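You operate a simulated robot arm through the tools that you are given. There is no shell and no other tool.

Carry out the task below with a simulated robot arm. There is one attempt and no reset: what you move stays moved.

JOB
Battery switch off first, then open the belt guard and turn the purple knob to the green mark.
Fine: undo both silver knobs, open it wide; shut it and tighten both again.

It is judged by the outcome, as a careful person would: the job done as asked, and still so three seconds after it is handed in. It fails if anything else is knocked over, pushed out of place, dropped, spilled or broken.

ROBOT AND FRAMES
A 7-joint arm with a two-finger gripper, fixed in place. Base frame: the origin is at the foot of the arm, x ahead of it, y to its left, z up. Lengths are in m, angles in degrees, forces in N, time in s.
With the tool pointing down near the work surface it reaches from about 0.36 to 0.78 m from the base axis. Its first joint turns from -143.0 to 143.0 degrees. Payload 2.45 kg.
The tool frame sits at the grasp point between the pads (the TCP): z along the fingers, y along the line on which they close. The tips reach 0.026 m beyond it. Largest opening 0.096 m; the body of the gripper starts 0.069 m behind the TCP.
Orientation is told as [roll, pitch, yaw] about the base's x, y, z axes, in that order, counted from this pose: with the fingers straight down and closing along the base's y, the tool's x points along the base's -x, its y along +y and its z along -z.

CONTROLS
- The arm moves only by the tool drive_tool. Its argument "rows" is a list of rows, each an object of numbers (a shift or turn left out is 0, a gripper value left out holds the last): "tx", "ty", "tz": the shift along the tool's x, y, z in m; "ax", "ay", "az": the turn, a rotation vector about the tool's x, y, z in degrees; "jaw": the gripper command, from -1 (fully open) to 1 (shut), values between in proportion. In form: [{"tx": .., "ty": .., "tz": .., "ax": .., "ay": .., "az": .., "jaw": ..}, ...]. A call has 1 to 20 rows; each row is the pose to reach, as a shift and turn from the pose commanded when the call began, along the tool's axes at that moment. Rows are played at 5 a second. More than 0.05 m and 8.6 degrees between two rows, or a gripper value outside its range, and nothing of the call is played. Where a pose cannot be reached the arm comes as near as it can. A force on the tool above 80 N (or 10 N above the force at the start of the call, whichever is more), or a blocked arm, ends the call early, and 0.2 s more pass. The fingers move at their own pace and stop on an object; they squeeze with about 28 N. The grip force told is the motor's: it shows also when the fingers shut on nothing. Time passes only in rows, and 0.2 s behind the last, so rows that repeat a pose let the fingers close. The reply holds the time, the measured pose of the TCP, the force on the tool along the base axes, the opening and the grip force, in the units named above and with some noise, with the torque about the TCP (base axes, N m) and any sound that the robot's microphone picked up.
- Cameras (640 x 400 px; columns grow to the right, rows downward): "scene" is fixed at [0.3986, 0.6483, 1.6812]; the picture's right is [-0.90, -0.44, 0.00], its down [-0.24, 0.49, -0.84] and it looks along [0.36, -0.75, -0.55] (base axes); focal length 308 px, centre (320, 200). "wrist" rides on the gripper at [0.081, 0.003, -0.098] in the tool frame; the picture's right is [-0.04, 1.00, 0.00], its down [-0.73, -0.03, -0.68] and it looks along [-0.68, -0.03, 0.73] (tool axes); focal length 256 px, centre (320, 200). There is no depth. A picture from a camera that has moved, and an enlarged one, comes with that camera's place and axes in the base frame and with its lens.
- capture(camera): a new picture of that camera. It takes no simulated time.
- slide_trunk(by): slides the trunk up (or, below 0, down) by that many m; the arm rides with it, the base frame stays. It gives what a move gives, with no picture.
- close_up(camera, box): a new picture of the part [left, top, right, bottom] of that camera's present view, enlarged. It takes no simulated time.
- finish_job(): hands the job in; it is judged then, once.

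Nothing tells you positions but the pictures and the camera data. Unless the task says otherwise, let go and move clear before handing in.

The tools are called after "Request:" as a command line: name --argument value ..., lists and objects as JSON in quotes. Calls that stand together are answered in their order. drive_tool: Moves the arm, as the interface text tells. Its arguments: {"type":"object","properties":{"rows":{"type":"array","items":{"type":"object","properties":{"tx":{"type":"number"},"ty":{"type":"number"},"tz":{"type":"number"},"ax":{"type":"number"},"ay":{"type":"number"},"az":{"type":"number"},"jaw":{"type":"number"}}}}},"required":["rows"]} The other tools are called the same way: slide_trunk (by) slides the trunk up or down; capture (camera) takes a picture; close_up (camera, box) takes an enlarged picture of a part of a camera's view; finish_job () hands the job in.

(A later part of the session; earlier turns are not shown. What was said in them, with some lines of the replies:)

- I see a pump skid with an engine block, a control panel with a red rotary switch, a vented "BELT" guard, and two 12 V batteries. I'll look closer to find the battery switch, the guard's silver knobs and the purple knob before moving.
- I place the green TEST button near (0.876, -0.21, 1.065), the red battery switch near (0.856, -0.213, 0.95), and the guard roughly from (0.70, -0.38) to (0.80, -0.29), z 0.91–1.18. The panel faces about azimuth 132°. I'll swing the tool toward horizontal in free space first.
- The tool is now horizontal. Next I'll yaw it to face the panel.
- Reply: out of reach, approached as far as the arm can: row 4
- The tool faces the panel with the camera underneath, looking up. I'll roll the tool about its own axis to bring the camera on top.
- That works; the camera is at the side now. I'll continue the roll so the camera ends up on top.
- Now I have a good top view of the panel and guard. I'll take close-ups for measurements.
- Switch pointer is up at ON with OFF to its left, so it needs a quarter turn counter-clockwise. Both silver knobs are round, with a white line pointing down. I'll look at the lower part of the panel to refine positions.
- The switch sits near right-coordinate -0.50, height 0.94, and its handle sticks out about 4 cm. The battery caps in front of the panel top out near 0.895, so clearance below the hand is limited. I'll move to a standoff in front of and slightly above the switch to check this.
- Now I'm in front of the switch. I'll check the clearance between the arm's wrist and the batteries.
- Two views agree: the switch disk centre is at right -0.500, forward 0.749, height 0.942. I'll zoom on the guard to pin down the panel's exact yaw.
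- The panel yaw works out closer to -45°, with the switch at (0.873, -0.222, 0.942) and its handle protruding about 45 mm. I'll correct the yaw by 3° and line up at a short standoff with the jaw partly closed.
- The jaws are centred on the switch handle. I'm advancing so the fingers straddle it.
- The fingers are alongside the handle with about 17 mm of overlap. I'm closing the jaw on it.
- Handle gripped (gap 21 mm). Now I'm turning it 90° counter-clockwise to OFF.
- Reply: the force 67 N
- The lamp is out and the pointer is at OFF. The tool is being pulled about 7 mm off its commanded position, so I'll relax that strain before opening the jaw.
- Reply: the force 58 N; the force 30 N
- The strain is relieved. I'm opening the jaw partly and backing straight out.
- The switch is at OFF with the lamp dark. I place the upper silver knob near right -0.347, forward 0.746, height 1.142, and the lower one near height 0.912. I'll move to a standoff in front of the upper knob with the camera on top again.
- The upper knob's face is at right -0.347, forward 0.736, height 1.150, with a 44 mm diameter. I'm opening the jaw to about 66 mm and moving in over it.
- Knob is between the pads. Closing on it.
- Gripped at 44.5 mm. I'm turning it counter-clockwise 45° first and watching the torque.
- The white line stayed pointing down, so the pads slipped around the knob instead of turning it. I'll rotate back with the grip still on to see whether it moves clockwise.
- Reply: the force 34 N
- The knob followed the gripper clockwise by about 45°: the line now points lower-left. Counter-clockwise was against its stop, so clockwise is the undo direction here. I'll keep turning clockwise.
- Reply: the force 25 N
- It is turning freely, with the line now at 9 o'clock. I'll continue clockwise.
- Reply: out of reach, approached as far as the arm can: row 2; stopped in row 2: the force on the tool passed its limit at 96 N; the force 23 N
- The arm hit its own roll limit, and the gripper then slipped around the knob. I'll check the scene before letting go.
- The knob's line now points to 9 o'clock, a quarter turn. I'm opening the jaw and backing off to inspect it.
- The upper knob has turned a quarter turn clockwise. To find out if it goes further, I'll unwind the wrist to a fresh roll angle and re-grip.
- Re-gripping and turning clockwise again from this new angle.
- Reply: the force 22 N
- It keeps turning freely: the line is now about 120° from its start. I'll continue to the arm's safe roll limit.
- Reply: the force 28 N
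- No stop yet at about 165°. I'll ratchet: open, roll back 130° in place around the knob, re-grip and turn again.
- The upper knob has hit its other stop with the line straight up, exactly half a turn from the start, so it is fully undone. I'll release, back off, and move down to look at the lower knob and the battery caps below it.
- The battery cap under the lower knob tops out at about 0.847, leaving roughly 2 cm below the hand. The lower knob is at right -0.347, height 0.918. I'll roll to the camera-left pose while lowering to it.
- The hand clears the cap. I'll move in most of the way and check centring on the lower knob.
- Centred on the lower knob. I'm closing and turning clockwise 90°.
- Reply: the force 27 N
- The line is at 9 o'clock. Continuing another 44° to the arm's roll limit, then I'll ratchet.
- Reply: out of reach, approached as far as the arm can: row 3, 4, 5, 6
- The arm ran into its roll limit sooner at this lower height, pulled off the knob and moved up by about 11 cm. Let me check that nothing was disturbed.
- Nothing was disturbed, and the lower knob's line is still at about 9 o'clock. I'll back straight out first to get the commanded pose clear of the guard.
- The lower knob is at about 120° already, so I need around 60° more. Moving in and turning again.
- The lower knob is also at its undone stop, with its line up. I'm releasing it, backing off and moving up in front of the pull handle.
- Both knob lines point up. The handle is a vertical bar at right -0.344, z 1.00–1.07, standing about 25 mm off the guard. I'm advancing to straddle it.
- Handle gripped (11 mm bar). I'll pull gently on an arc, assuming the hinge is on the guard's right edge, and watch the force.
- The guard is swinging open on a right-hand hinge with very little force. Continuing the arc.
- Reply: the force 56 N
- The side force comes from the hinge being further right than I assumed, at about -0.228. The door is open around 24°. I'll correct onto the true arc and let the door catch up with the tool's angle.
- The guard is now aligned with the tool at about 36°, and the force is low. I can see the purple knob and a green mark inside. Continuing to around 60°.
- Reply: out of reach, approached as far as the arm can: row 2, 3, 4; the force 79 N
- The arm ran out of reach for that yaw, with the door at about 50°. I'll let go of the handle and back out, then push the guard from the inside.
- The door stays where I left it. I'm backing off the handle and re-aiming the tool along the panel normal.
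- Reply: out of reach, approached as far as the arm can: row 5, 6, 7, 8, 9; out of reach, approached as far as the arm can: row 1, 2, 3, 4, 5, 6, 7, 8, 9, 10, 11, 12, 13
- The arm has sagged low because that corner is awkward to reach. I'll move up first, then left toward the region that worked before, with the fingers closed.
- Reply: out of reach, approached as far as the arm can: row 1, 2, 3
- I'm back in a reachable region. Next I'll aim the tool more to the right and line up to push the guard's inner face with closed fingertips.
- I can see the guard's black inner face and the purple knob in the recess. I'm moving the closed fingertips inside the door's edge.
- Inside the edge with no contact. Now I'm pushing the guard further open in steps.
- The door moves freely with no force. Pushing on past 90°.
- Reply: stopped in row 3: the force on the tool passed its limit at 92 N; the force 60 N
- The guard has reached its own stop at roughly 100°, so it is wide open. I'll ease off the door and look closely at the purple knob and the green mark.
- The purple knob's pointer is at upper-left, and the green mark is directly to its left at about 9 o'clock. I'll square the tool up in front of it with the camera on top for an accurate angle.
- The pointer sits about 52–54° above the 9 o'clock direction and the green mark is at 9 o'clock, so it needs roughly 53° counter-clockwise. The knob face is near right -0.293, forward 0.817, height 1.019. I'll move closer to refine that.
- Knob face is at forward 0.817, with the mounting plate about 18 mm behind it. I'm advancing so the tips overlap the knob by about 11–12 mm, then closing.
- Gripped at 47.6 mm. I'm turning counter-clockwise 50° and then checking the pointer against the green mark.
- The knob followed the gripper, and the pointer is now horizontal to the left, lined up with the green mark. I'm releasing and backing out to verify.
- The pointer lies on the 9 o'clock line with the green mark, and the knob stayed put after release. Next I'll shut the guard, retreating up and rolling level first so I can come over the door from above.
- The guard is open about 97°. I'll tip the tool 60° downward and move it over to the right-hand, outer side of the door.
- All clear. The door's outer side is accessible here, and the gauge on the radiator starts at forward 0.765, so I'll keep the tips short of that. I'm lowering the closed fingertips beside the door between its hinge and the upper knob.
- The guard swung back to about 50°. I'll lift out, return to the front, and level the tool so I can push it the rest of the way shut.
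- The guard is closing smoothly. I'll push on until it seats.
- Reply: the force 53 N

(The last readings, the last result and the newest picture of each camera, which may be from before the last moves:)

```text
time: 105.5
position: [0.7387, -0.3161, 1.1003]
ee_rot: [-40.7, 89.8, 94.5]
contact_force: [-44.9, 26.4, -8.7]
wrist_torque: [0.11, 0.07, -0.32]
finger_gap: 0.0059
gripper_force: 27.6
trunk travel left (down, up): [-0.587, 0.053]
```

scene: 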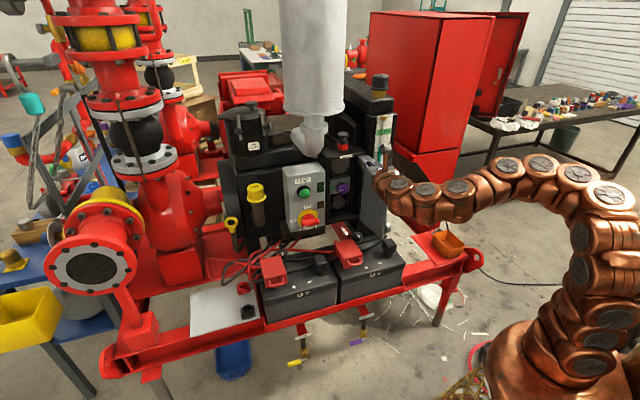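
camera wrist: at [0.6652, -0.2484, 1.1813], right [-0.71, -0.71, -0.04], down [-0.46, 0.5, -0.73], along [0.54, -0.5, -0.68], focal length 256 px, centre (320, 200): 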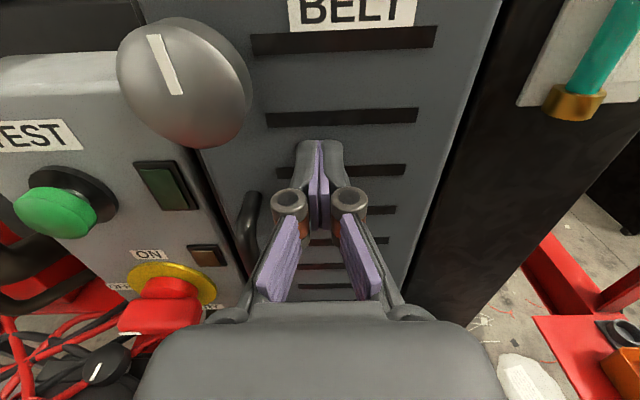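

The guard is seated: there is firm contact at about 50 N. Now I'll back off, open the jaw and line up on the upper knob, rolled clockwise so I can turn it the full half turn counter-clockwise in one go.

Request:
drive_tool --rows '[{"tz": -0.03}, {"tz": -0.075}, {"tz": -0.126, "jaw": -0.4}, {"tz": -0.126, "ty": -0.01, "tx": 0.01, "az": 8}, {"tz": -0.126, "ty": -0.02, "tx": 0.02, "az": 16}, {"tz": -0.126, "ty": -0.03, "tx": 0.03, "az": 24}, {"tz": -0.126, "ty": -0.04, "tx": 0.04, "az": 32}, {"tz": -0.126, "ty": -0.048, "tx": 0.049, "az": 40}]'

Request:
capture --camera "wrist"

Request:
close_up --camera "scene" --box '[290, 110, 450, 230]'

```text
refused: row 3 steps farther than a row can; nothing moved
```

```text
taken
camera wrist: at [0.6667, -0.2502, 1.1818], right [-0.71, -0.71, -0.04], down [-0.46, 0.5, -0.73], along [0.54, -0.5, -0.68], focal length 256 px, centre (320, 200)
```

wrist: 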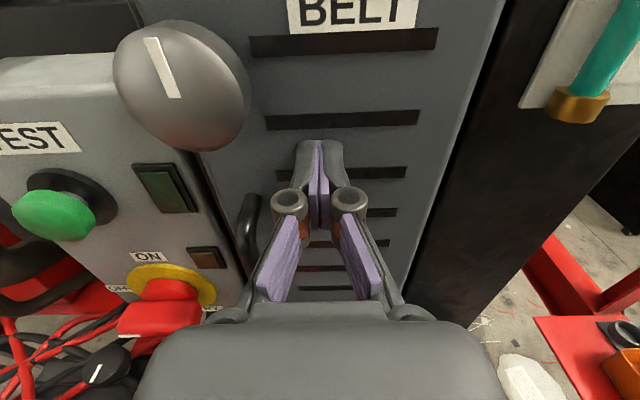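

```text
3.33 times, centred on (370, 170) of scene
camera zoom: at [0.3986, 0.6483, 1.6812], right [-0.9, -0.44, 0.0], down [-0.24, 0.49, -0.84], along [0.36, -0.75, -0.55], focal length 1028 px, centre (153, 300)
```

zoom: 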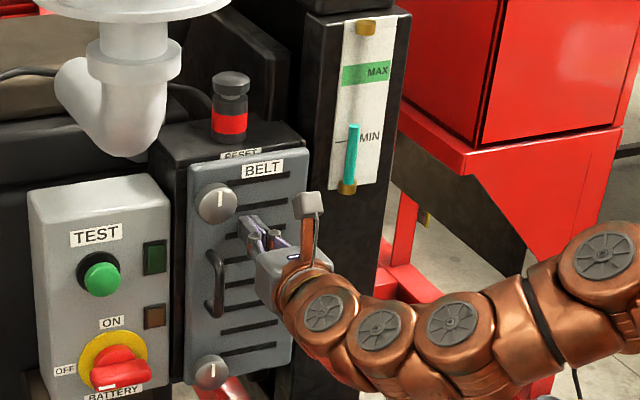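

One row stepped too far and the call was refused, so nothing moved. I'll repeat it with finer steps.

Request:
drive_tool --rows '[{"tz": -0.03}, {"tz": -0.075}, {"tz": -0.12, "jaw": -0.4}, {"tz": -0.126, "ty": -0.01, "tx": 0.01, "az": 8}, {"tz": -0.126, "ty": -0.02, "tx": 0.02, "az": 16}, {"tz": -0.126, "ty": -0.03, "tx": 0.03, "az": 24}, {"tz": -0.126, "ty": -0.04, "tx": 0.04, "az": 32}, {"tz": -0.126, "ty": -0.048, "tx": 0.049, "az": 40}]'

Request:
capture --camera "wrist"

Request:
close_up --camera "scene" --box '[290, 110, 450, 230]'

```text
time: 107.3
position: [0.6855, -0.1953, 1.1497]
ee_rot: [-90.1, 49.9, 45.0]
contact_force: [0.7, 0.3, -0.2]
wrist_torque: [-0.02, 0.02, 0.02]
finger_gap: 0.0675
gripper_force: 0.1
trunk travel left (down, up): [-0.587, 0.053]
```

```text
taken
camera wrist: at [0.5772, -0.165, 1.2105], right [-0.52, -0.52, -0.67], down [-0.13, 0.83, -0.54], along [0.84, -0.2, -0.5], focal length 256 px, centre (320, 200)
```

wrist: 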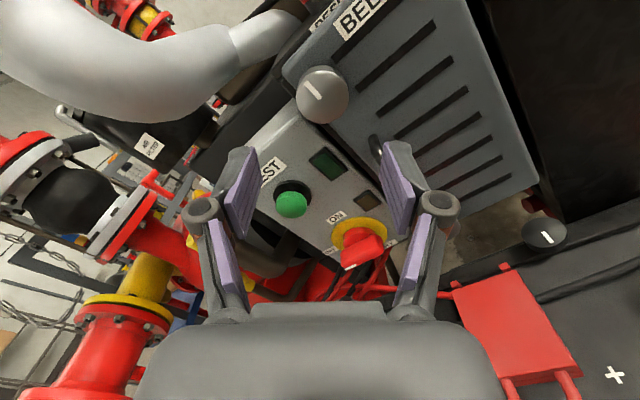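

```text
3.33 times, centred on (370, 170) of scene
camera zoom: at [0.3986, 0.6483, 1.6812], right [-0.9, -0.44, 0.0], down [-0.24, 0.49, -0.84], along [0.36, -0.75, -0.55], focal length 1028 px, centre (153, 300)
```

zoom: 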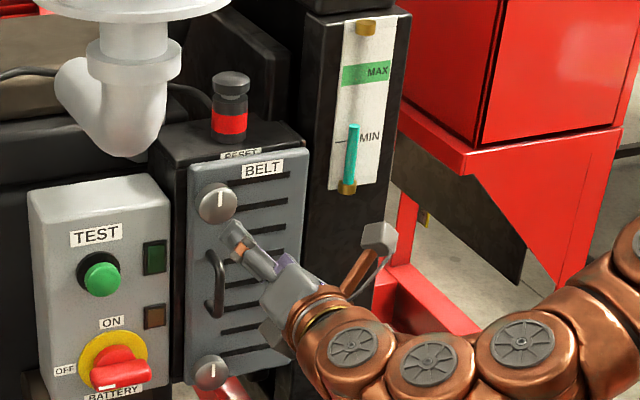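

Aligned with the upper knob. Moving in and gripping it.

Request:
drive_tool --rows '[{"tz": 0.04}, {"tz": 0.08}, {"tz": 0.1}, {"tz": 0.109}, {"tz": 0.109, "jaw": 1}, {"tz": 0.109}, {"tz": 0.109}, {"tz": 0.109}]'

Request:
capture --camera "wrist"

```text
time: 109.1
position: [0.7632, -0.2717, 1.148]
ee_rot: [-89.8, 50.0, 45.1]
contact_force: [-12.0, 0.1, -11.7]
wrist_torque: [0.03, 0.05, -0.53]
finger_gap: 0.0446
gripper_force: 45.3
trunk travel left (down, up): [-0.587, 0.053]
```

```text
taken
camera wrist: at [0.6542, -0.2427, 1.2087], right [-0.52, -0.52, -0.67], down [-0.13, 0.83, -0.54], along [0.84, -0.2, -0.5], focal length 256 px, centre (320, 200)
```

wrist: 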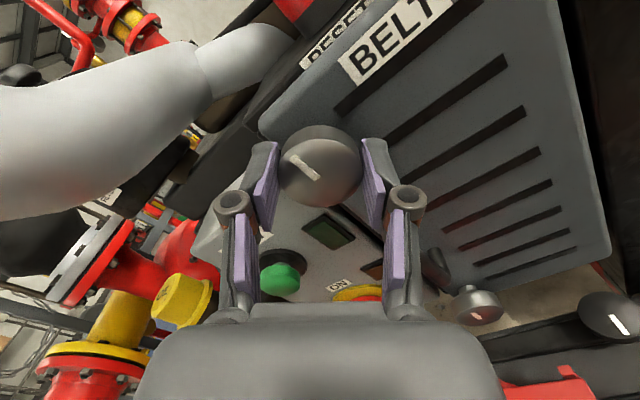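

Gripped. I'm turning it counter-clockwise, back toward its tightened position.

Request:
drive_tool --rows '[{"az": -8}, {"az": -16}, {"az": -24}, {"az": -32}, {"az": -40}, {"az": -48}, {"az": -56}, {"az": -64}, {"az": -72}, {"az": -80}, {"az": -88}, {"az": -96}, {"az": -104}, {"az": -112}, {"az": -120}, {"az": -128}]'

Request:
capture --camera "wrist"

```text
time: 112.5
position: [0.7638, -0.271, 1.1475]
ee_rot: [89.7, 1.8, -134.8]
contact_force: [-7.1, 17.1, -29.0]
wrist_torque: [0.64, 0.56, -0.44]
finger_gap: 0.0442
gripper_force: 45.3
trunk travel left (down, up): [-0.587, 0.053]
```

```text
taken
camera wrist: at [0.7524, -0.1444, 1.1531], right [-0.05, -0.05, 1.0], down [-1.0, -0.04, -0.05], along [0.04, -1.0, -0.05], focal length 256 px, centre (320, 200)
```

wrist: 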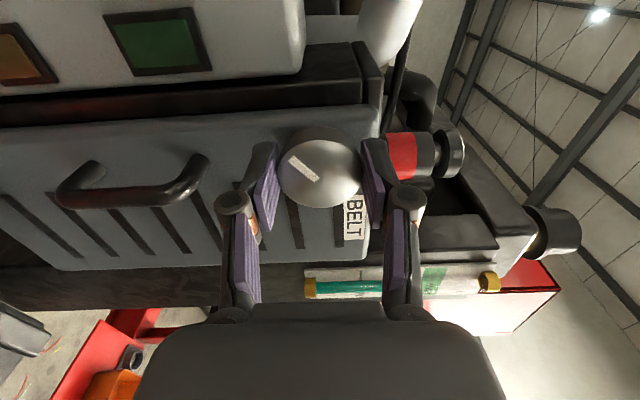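

It followed through 128°. I'll continue to the stop.

Request:
drive_tool --rows '[{"az": -8}, {"az": -16}, {"az": -24}, {"az": -32}, {"az": -40}, {"az": -48}, {"az": -56}, {"az": -62}]'

Request:
capture --camera "wrist"

Request:
close_up --camera "scene" --box '[290, 110, 450, 230]'

```text
time: 114.3
position: [0.7622, -0.2763, 1.1526]
ee_rot: [90.5, -60.0, -135.7]
contact_force: [-7.1, -15.9, -13.7]
wrist_torque: [0.21, -0.13, -0.13]
finger_gap: 0.0439
gripper_force: 44.9
trunk travel left (down, up): [-0.587, 0.053]
```

```text
taken
camera wrist: at [0.7247, -0.1762, 1.0826], right [0.6, 0.6, 0.53], down [-0.76, 0.21, 0.62], along [0.26, -0.77, 0.58], focal length 256 px, centre (320, 200)
```

wrist: 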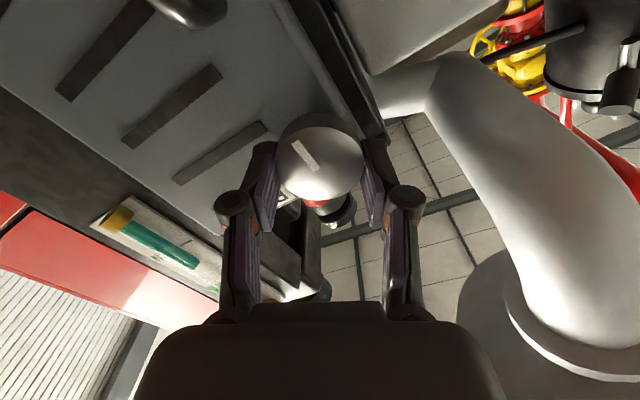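

```text
3.33 times, centred on (370, 170) of scene
camera zoom: at [0.3986, 0.6483, 1.6812], right [-0.9, -0.44, 0.0], down [-0.24, 0.49, -0.84], along [0.36, -0.75, -0.55], focal length 1028 px, centre (153, 300)
```

zoom: 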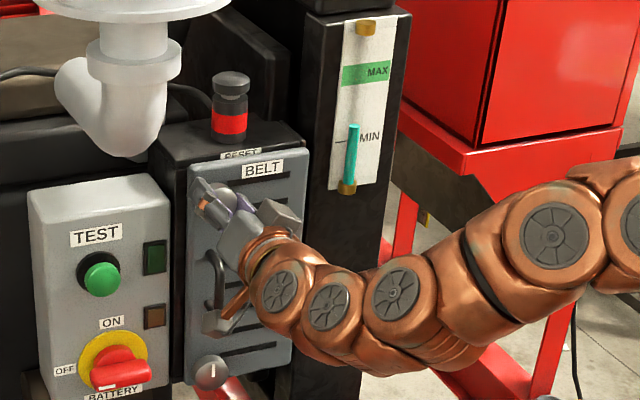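

The line is within a few degrees of straight down. A little more turn will confirm it is against the stop.

Request:
drive_tool --rows '[{"az": -6}, {"az": -12}, {"az": -12}]'

Request:
close_up --camera "wrist" --box '[220, 80, 420, 220]'

```text
time: 115.1
position: [0.763, -0.2742, 1.1495]
ee_rot: [89.9, -72.0, -134.8]
contact_force: [-5.6, -16.5, -10.1]
wrist_torque: [0.66, -0.3, 0.15]
finger_gap: 0.0441
gripper_force: 45.4
trunk travel left (down, up): [-0.587, 0.053]
```

```text
2.86 times, centred on (320, 150) of wrist
camera zoom: at [0.7138, -0.1848, 1.0728], right [0.66, 0.66, 0.35], down [-0.66, 0.3, 0.69], along [0.35, -0.69, 0.64], focal length 731 px, centre (320, 343)
```

zoom: 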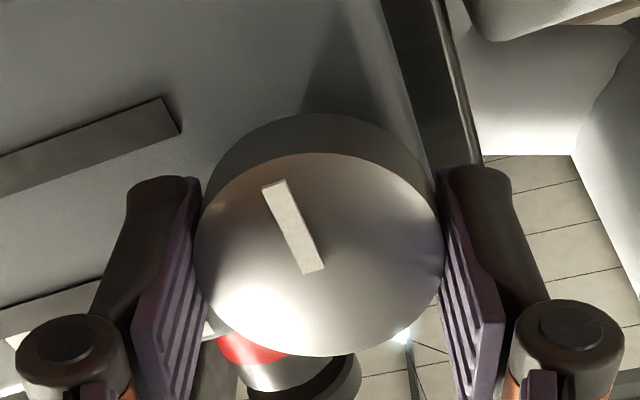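

Torque peaked at slip with the line down, so the upper knob is tight again. I'm releasing, backing off and unrolling the wrist.

Request:
drive_tool --rows '[{"jaw": -0.4}, {"jaw": -0.4}, {"jaw": -0.4}, {"tz": -0.04}, {"tz": -0.08}, {"tz": -0.12}, {"tz": -0.12, "az": 8}, {"tz": -0.12, "az": 16}, {"tz": -0.12, "az": 24}, {"tz": -0.12, "az": 32}, {"tz": -0.12, "az": 40}, {"tz": -0.12, "az": 48}, {"tz": -0.12, "az": 56}, {"tz": -0.12, "az": 64}, {"tz": -0.12, "az": 72}, {"tz": -0.12, "az": 80}, {"tz": -0.12, "az": 88}, {"tz": -0.12, "az": 96}, {"tz": -0.12, "az": 104}, {"tz": -0.12, "az": 112}]'

Request:
close_up --camera "scene" --box '[290, 110, 450, 230]'

```text
time: 119.3
position: [0.6797, -0.1877, 1.15]
ee_rot: [90.0, 40.0, -135.0]
contact_force: [0.4, 0.3, -0.1]
wrist_torque: [0.02, -0.02, -0.04]
finger_gap: 0.0672
gripper_force: 0.1
trunk travel left (down, up): [-0.587, 0.053]
```

```text
3.33 times, centred on (370, 170) of scene
camera zoom: at [0.3986, 0.6483, 1.6812], right [-0.9, -0.44, 0.0], down [-0.24, 0.49, -0.84], along [0.36, -0.75, -0.55], focal length 1028 px, centre (153, 300)
```

zoom: 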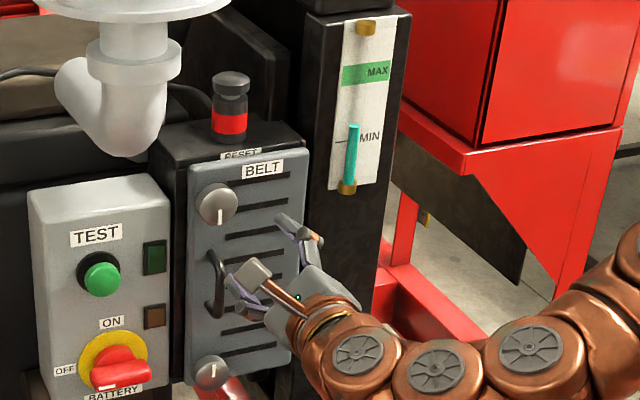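

The upper knob's line points down again. Now lowering to the lower knob while rolling level.

Request:
drive_tool --rows '[{"tx": -0.019, "ty": -0.0227, "az": 6.9}, {"tx": -0.0381, "ty": -0.0454, "az": 13.8}, {"tx": -0.0572, "ty": -0.0681, "az": 20.6}, {"tx": -0.0762, "ty": -0.0908, "az": 27.5}, {"tx": -0.0953, "ty": -0.1134, "az": 34.4}, {"tx": -0.1143, "ty": -0.1361, "az": 41.3}, {"tx": -0.1334, "ty": -0.1588, "az": 48.1}, {"tx": -0.1524, "ty": -0.1815, "az": 55}]'

Request:
capture --camera "wrist"

```text
time: 121.1
position: [0.6781, -0.1886, 0.9118]
ee_rot: [-90.1, 85.0, 44.9]
contact_force: [0.1, 0.1, 0.3]
wrist_torque: [0.0, 0.01, 0.02]
finger_gap: 0.0669
gripper_force: 0.1
trunk travel left (down, up): [-0.587, 0.053]
```

```text
taken
camera wrist: at [0.6008, -0.1261, 0.9925], right [-0.7, -0.7, -0.13], down [-0.41, 0.55, -0.73], along [0.58, -0.46, -0.67], focal length 256 px, centre (320, 200)
```

wrist: 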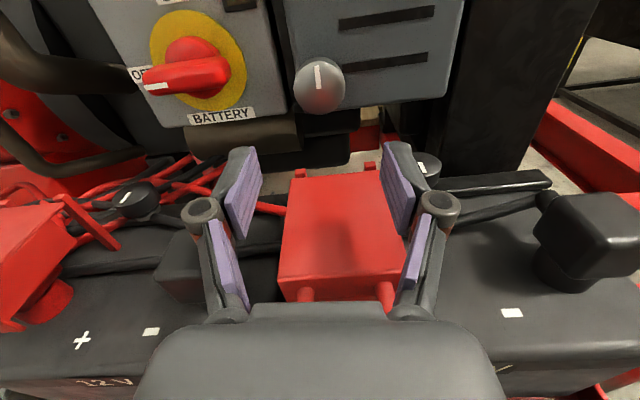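

Aligned with the lower knob, with the line up (undone). Moving in and gripping.

Request:
drive_tool --rows '[{"tz": 0.04, "tx": 0.001}, {"tz": 0.08, "tx": 0.001}, {"tz": 0.105, "tx": 0.001}, {"tz": 0.1187, "tx": 0.001}, {"tz": 0.1187, "tx": 0.001, "jaw": 1}, {"tz": 0.1187, "tx": 0.001}, {"tz": 0.1187, "tx": 0.001}, {"tz": 0.1187, "tx": 0.001}]'

Request:
capture --camera "wrist"

```text
time: 122.9
position: [0.7629, -0.2724, 0.9139]
ee_rot: [-90.6, 85.1, 44.6]
contact_force: [7.6, 6.5, 2.1]
wrist_torque: [-0.01, 0.0, 0.5]
finger_gap: 0.0444
gripper_force: 44.8
trunk travel left (down, up): [-0.587, 0.053]
```

```text
taken
camera wrist: at [0.686, -0.2109, 0.9949], right [-0.7, -0.7, -0.13], down [-0.42, 0.54, -0.73], along [0.58, -0.46, -0.67], focal length 256 px, centre (320, 200)
```

wrist: 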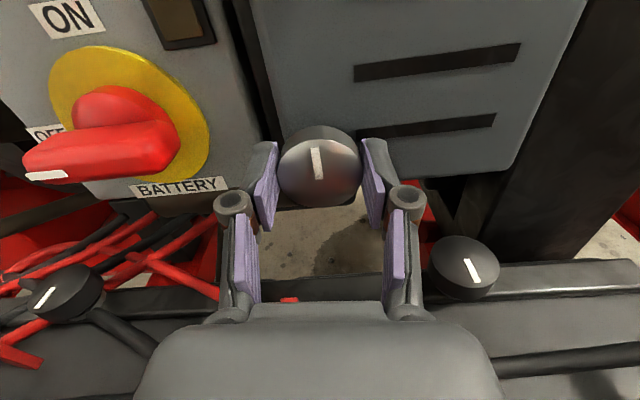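

Gripped. Turning counter-clockwise 100°.

Request:
drive_tool --rows '[{"az": -8}, {"az": -16}, {"az": -24}, {"az": -32}, {"az": -40}, {"az": -48}, {"az": -56}, {"az": -64}, {"az": -72}, {"az": -80}, {"az": -88}, {"az": -96}, {"az": -100}]'

Request:
capture --camera "wrist"

```text
time: 125.7
position: [0.7623, -0.2702, 0.9127]
ee_rot: [89.8, -5.1, -134.8]
contact_force: [-0.2, 11.4, 5.3]
wrist_torque: [-0.16, -0.16, -0.67]
finger_gap: 0.0442
gripper_force: 44.9
trunk travel left (down, up): [-0.587, 0.053]
```

```text
taken
camera wrist: at [0.7504, -0.1445, 0.9089], right [0.04, 0.03, 1.0], down [-1.0, -0.04, 0.04], along [0.04, -1.0, 0.03], focal length 256 px, centre (320, 200)
```

wrist: 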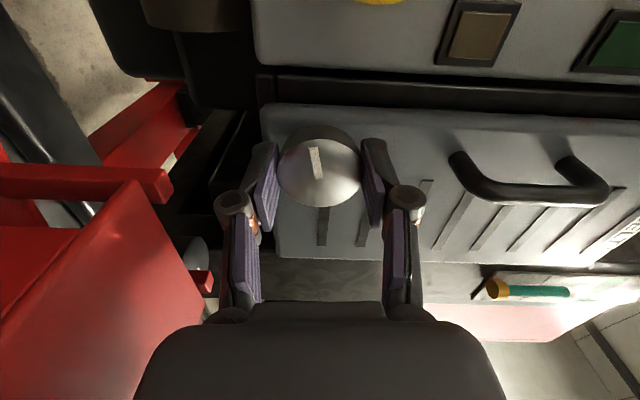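

It followed. I'll open, ratchet back in place, and re-grip for the rest of the turn.

Request:
drive_tool --rows '[{"jaw": -0.4}, {"jaw": -0.4}, {"jaw": -0.4}, {"az": 8}, {"az": 16}, {"az": 24}, {"az": 32}, {"az": 40}, {"az": 48}, {"az": 56}, {"az": 64}, {"az": 72}, {"az": 80}, {"az": 88}, {"az": 96}, {"az": 98}, {"az": 98, "jaw": 1}, {"az": 98}, {"az": 98}, {"az": 98}]'

Request:
capture --camera "wrist"

```text
time: 129.9
position: [0.7628, -0.2721, 0.9128]
ee_rot: [-90.1, 87.0, 44.8]
contact_force: [-2.1, -0.3, 0.2]
wrist_torque: [0.08, 0.04, -0.14]
finger_gap: 0.0445
gripper_force: 44.9
trunk travel left (down, up): [-0.587, 0.053]
```

```text
taken
camera wrist: at [0.6874, -0.2078, 0.9941], right [-0.7, -0.7, -0.09], down [-0.43, 0.53, -0.73], along [0.56, -0.47, -0.68], focal length 256 px, centre (320, 200)
```

wrist: 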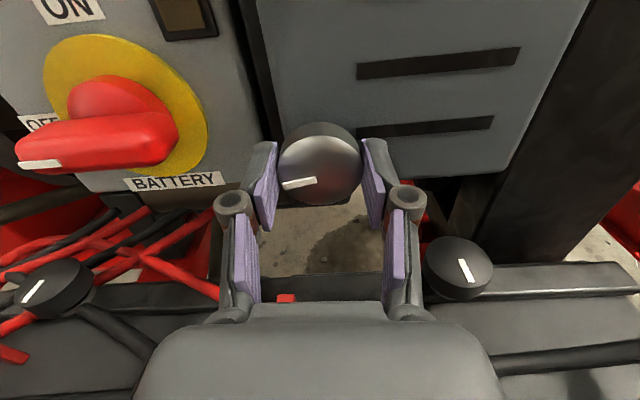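

Request:
drive_tool --rows '[{"az": -8}, {"az": -16}, {"az": -24}, {"az": -32}, {"az": -40}, {"az": -48}, {"az": -56}, {"az": -64}, {"az": -72}, {"az": -80}, {"az": -88}, {"az": -94}]'

Request:
capture --camera "wrist"

```text
time: 132.5
position: [0.7641, -0.2713, 0.9127]
ee_rot: [90.0, -1.2, -134.8]
contact_force: [2.8, -0.5, -3.0]
wrist_torque: [0.65, -0.39, 0.3]
finger_gap: 0.0445
gripper_force: 45.2
trunk travel left (down, up): [-0.587, 0.053]
```

```text
taken
camera wrist: at [0.751, -0.1451, 0.9145], right [-0.01, -0.01, 1.0], down [-1.0, -0.04, -0.01], along [0.04, -1.0, -0.01], focal length 256 px, centre (320, 200)
```

wrist: 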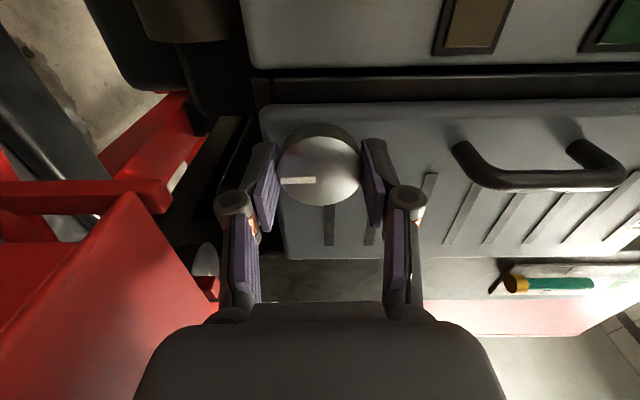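

The lower knob is against its tight stop with the line down and the torque at slip. Releasing and backing well clear.

Request:
drive_tool --rows '[{"jaw": -0.4}, {"jaw": -0.4}, {"jaw": -0.4}, {"tz": -0.04}, {"tz": -0.08}, {"tz": -0.12}, {"tz": -0.12, "ty": 0.04}, {"tz": -0.12, "ty": 0.08}, {"tz": -0.12, "ty": 0.12}, {"tz": -0.12, "ty": 0.16}, {"tz": -0.12, "ty": 0.2}, {"tz": -0.12, "ty": 0.24}, {"tz": -0.12, "ty": 0.28}, {"tz": -0.14, "ty": 0.32}, {"tz": -0.16, "ty": 0.36}]'

Request:
capture --camera "scene"

Request:
close_up --camera "scene" --box '[270, 120, 410, 250]'

Request:
capture --camera "wrist"

```text
time: 135.7
position: [0.6524, -0.1528, 1.2747]
ee_rot: [90.1, -1.2, -134.8]
contact_force: [-0.2, -0.4, 0.6]
wrist_torque: [-0.01, 0.02, -0.04]
finger_gap: 0.0672
gripper_force: 0.0
trunk travel left (down, up): [-0.587, 0.053]
```

```text
taken
```

scene: 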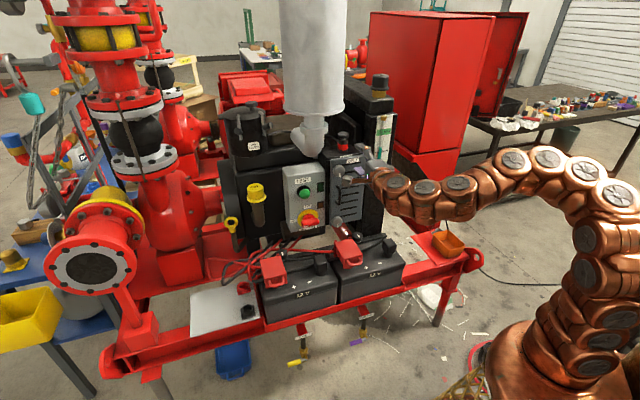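

```text
3.08 times, centred on (340, 185) of scene
camera zoom: at [0.3986, 0.6483, 1.6812], right [-0.9, -0.44, 0.0], down [-0.24, 0.49, -0.84], along [0.36, -0.75, -0.55], focal length 949 px, centre (258, 246)
```

zoom: 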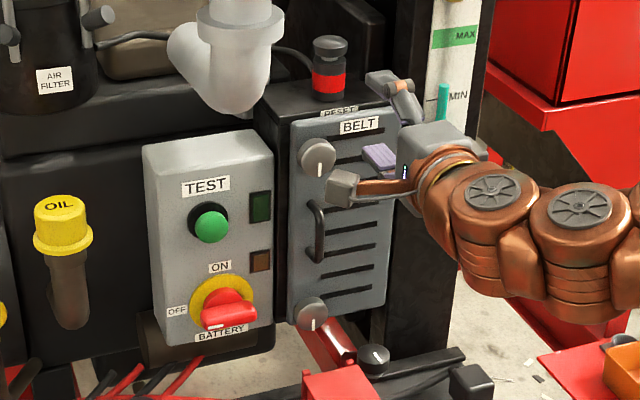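

```text
taken
camera wrist: at [0.642, -0.0266, 1.2769], right [-0.01, -0.01, 1.0], down [-1.0, -0.04, -0.02], along [0.04, -1.0, -0.01], focal length 256 px, centre (320, 200)
```

wrist: 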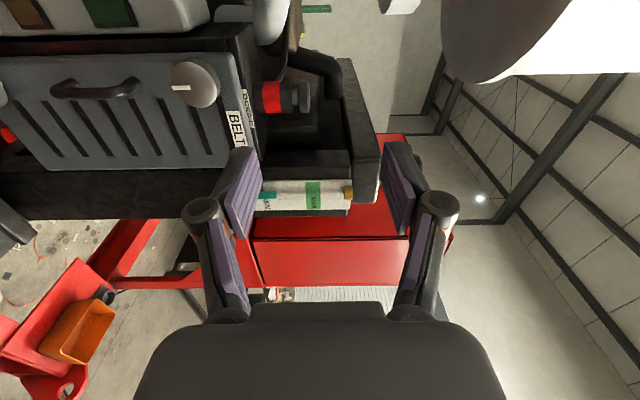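

Everything looks right: the switch is off, the guard is shut, and both knob lines point down. I'll move the arm further away for an unobstructed comparison with the starting view.

Request:
drive_tool --rows '[{"tx": 0.02, "tz": -0.03}, {"tx": 0.04, "tz": -0.06}, {"tx": 0.06, "tz": -0.09}, {"tx": 0.08, "tz": -0.115}]'

Request:
close_up --camera "scene" --box '[220, 120, 420, 245]'

Request:
close_up --camera "scene" --box '[240, 220, 440, 380]'

```text
time: 136.7
position: [0.6282, -0.0156, 1.2738]
ee_rot: [90.1, -1.0, -135.1]
contact_force: [1.4, -0.2, -0.4]
wrist_torque: [0.0, -0.03, 0.0]
finger_gap: 0.0674
gripper_force: 0.1
trunk travel left (down, up): [-0.587, 0.053]
```

```text
3.20 times, centred on (320, 182) of scene
camera zoom: at [0.3986, 0.6483, 1.6812], right [-0.9, -0.44, 0.0], down [-0.24, 0.49, -0.84], along [0.36, -0.75, -0.55], focal length 986 px, centre (320, 256)
```

zoom: 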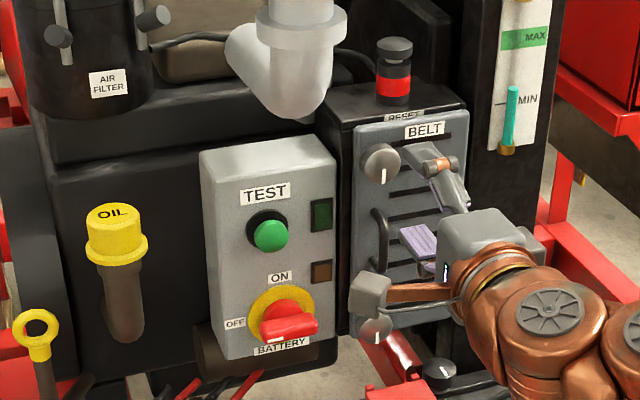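

```text
2.50 times, centred on (340, 300) of scene
camera zoom: at [0.3986, 0.6483, 1.6812], right [-0.9, -0.44, 0.0], down [-0.24, 0.49, -0.84], along [0.36, -0.75, -0.55], focal length 771 px, centre (270, -50)
```

zoom: 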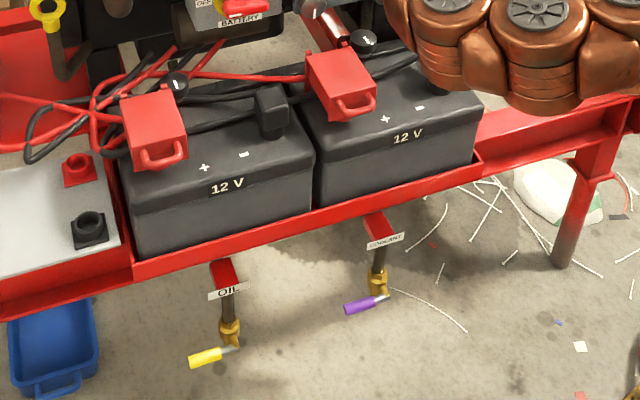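

The guard's outline, both knob positions and the batteries match the starting view. The switch is OFF with its lamp dark, the tension knob was set to the green mark, and the arm is clear with nothing in its grip. Handing in.

Request:
finish_job

```text
The job is handed in.
```

The job is done and handed in. The battery switch is off, the purple knob is on the green mark, and the belt guard is shut with both silver knobs tight.

- **Battery switch:** I turned it to OFF first, and its lamp went dark.
- **Silver knobs:** they undo clockwise, the reverse of normal. I turned each half a turn to its stop, and afterwards tightened each back to its original stop, with the line pointing down.
- **Belt guard:** it opened to its own stop at about 97°. I pushed it shut until it seated, and from the scene camera it looks the same as at the start.
- **Purple knob:** I turned it 50° counter-clockwise. After I let go, the pointer lined up with the green mark to within a few degrees. It can't be seen now that the guard is shut.

While I was undoing the lower silver knob, the arm hit a joint limit, slipped off and jumped up about 11 cm. I checked straight away and nothing was disturbed. At the end, the batteries, cables and surrounding parts looked unchanged.
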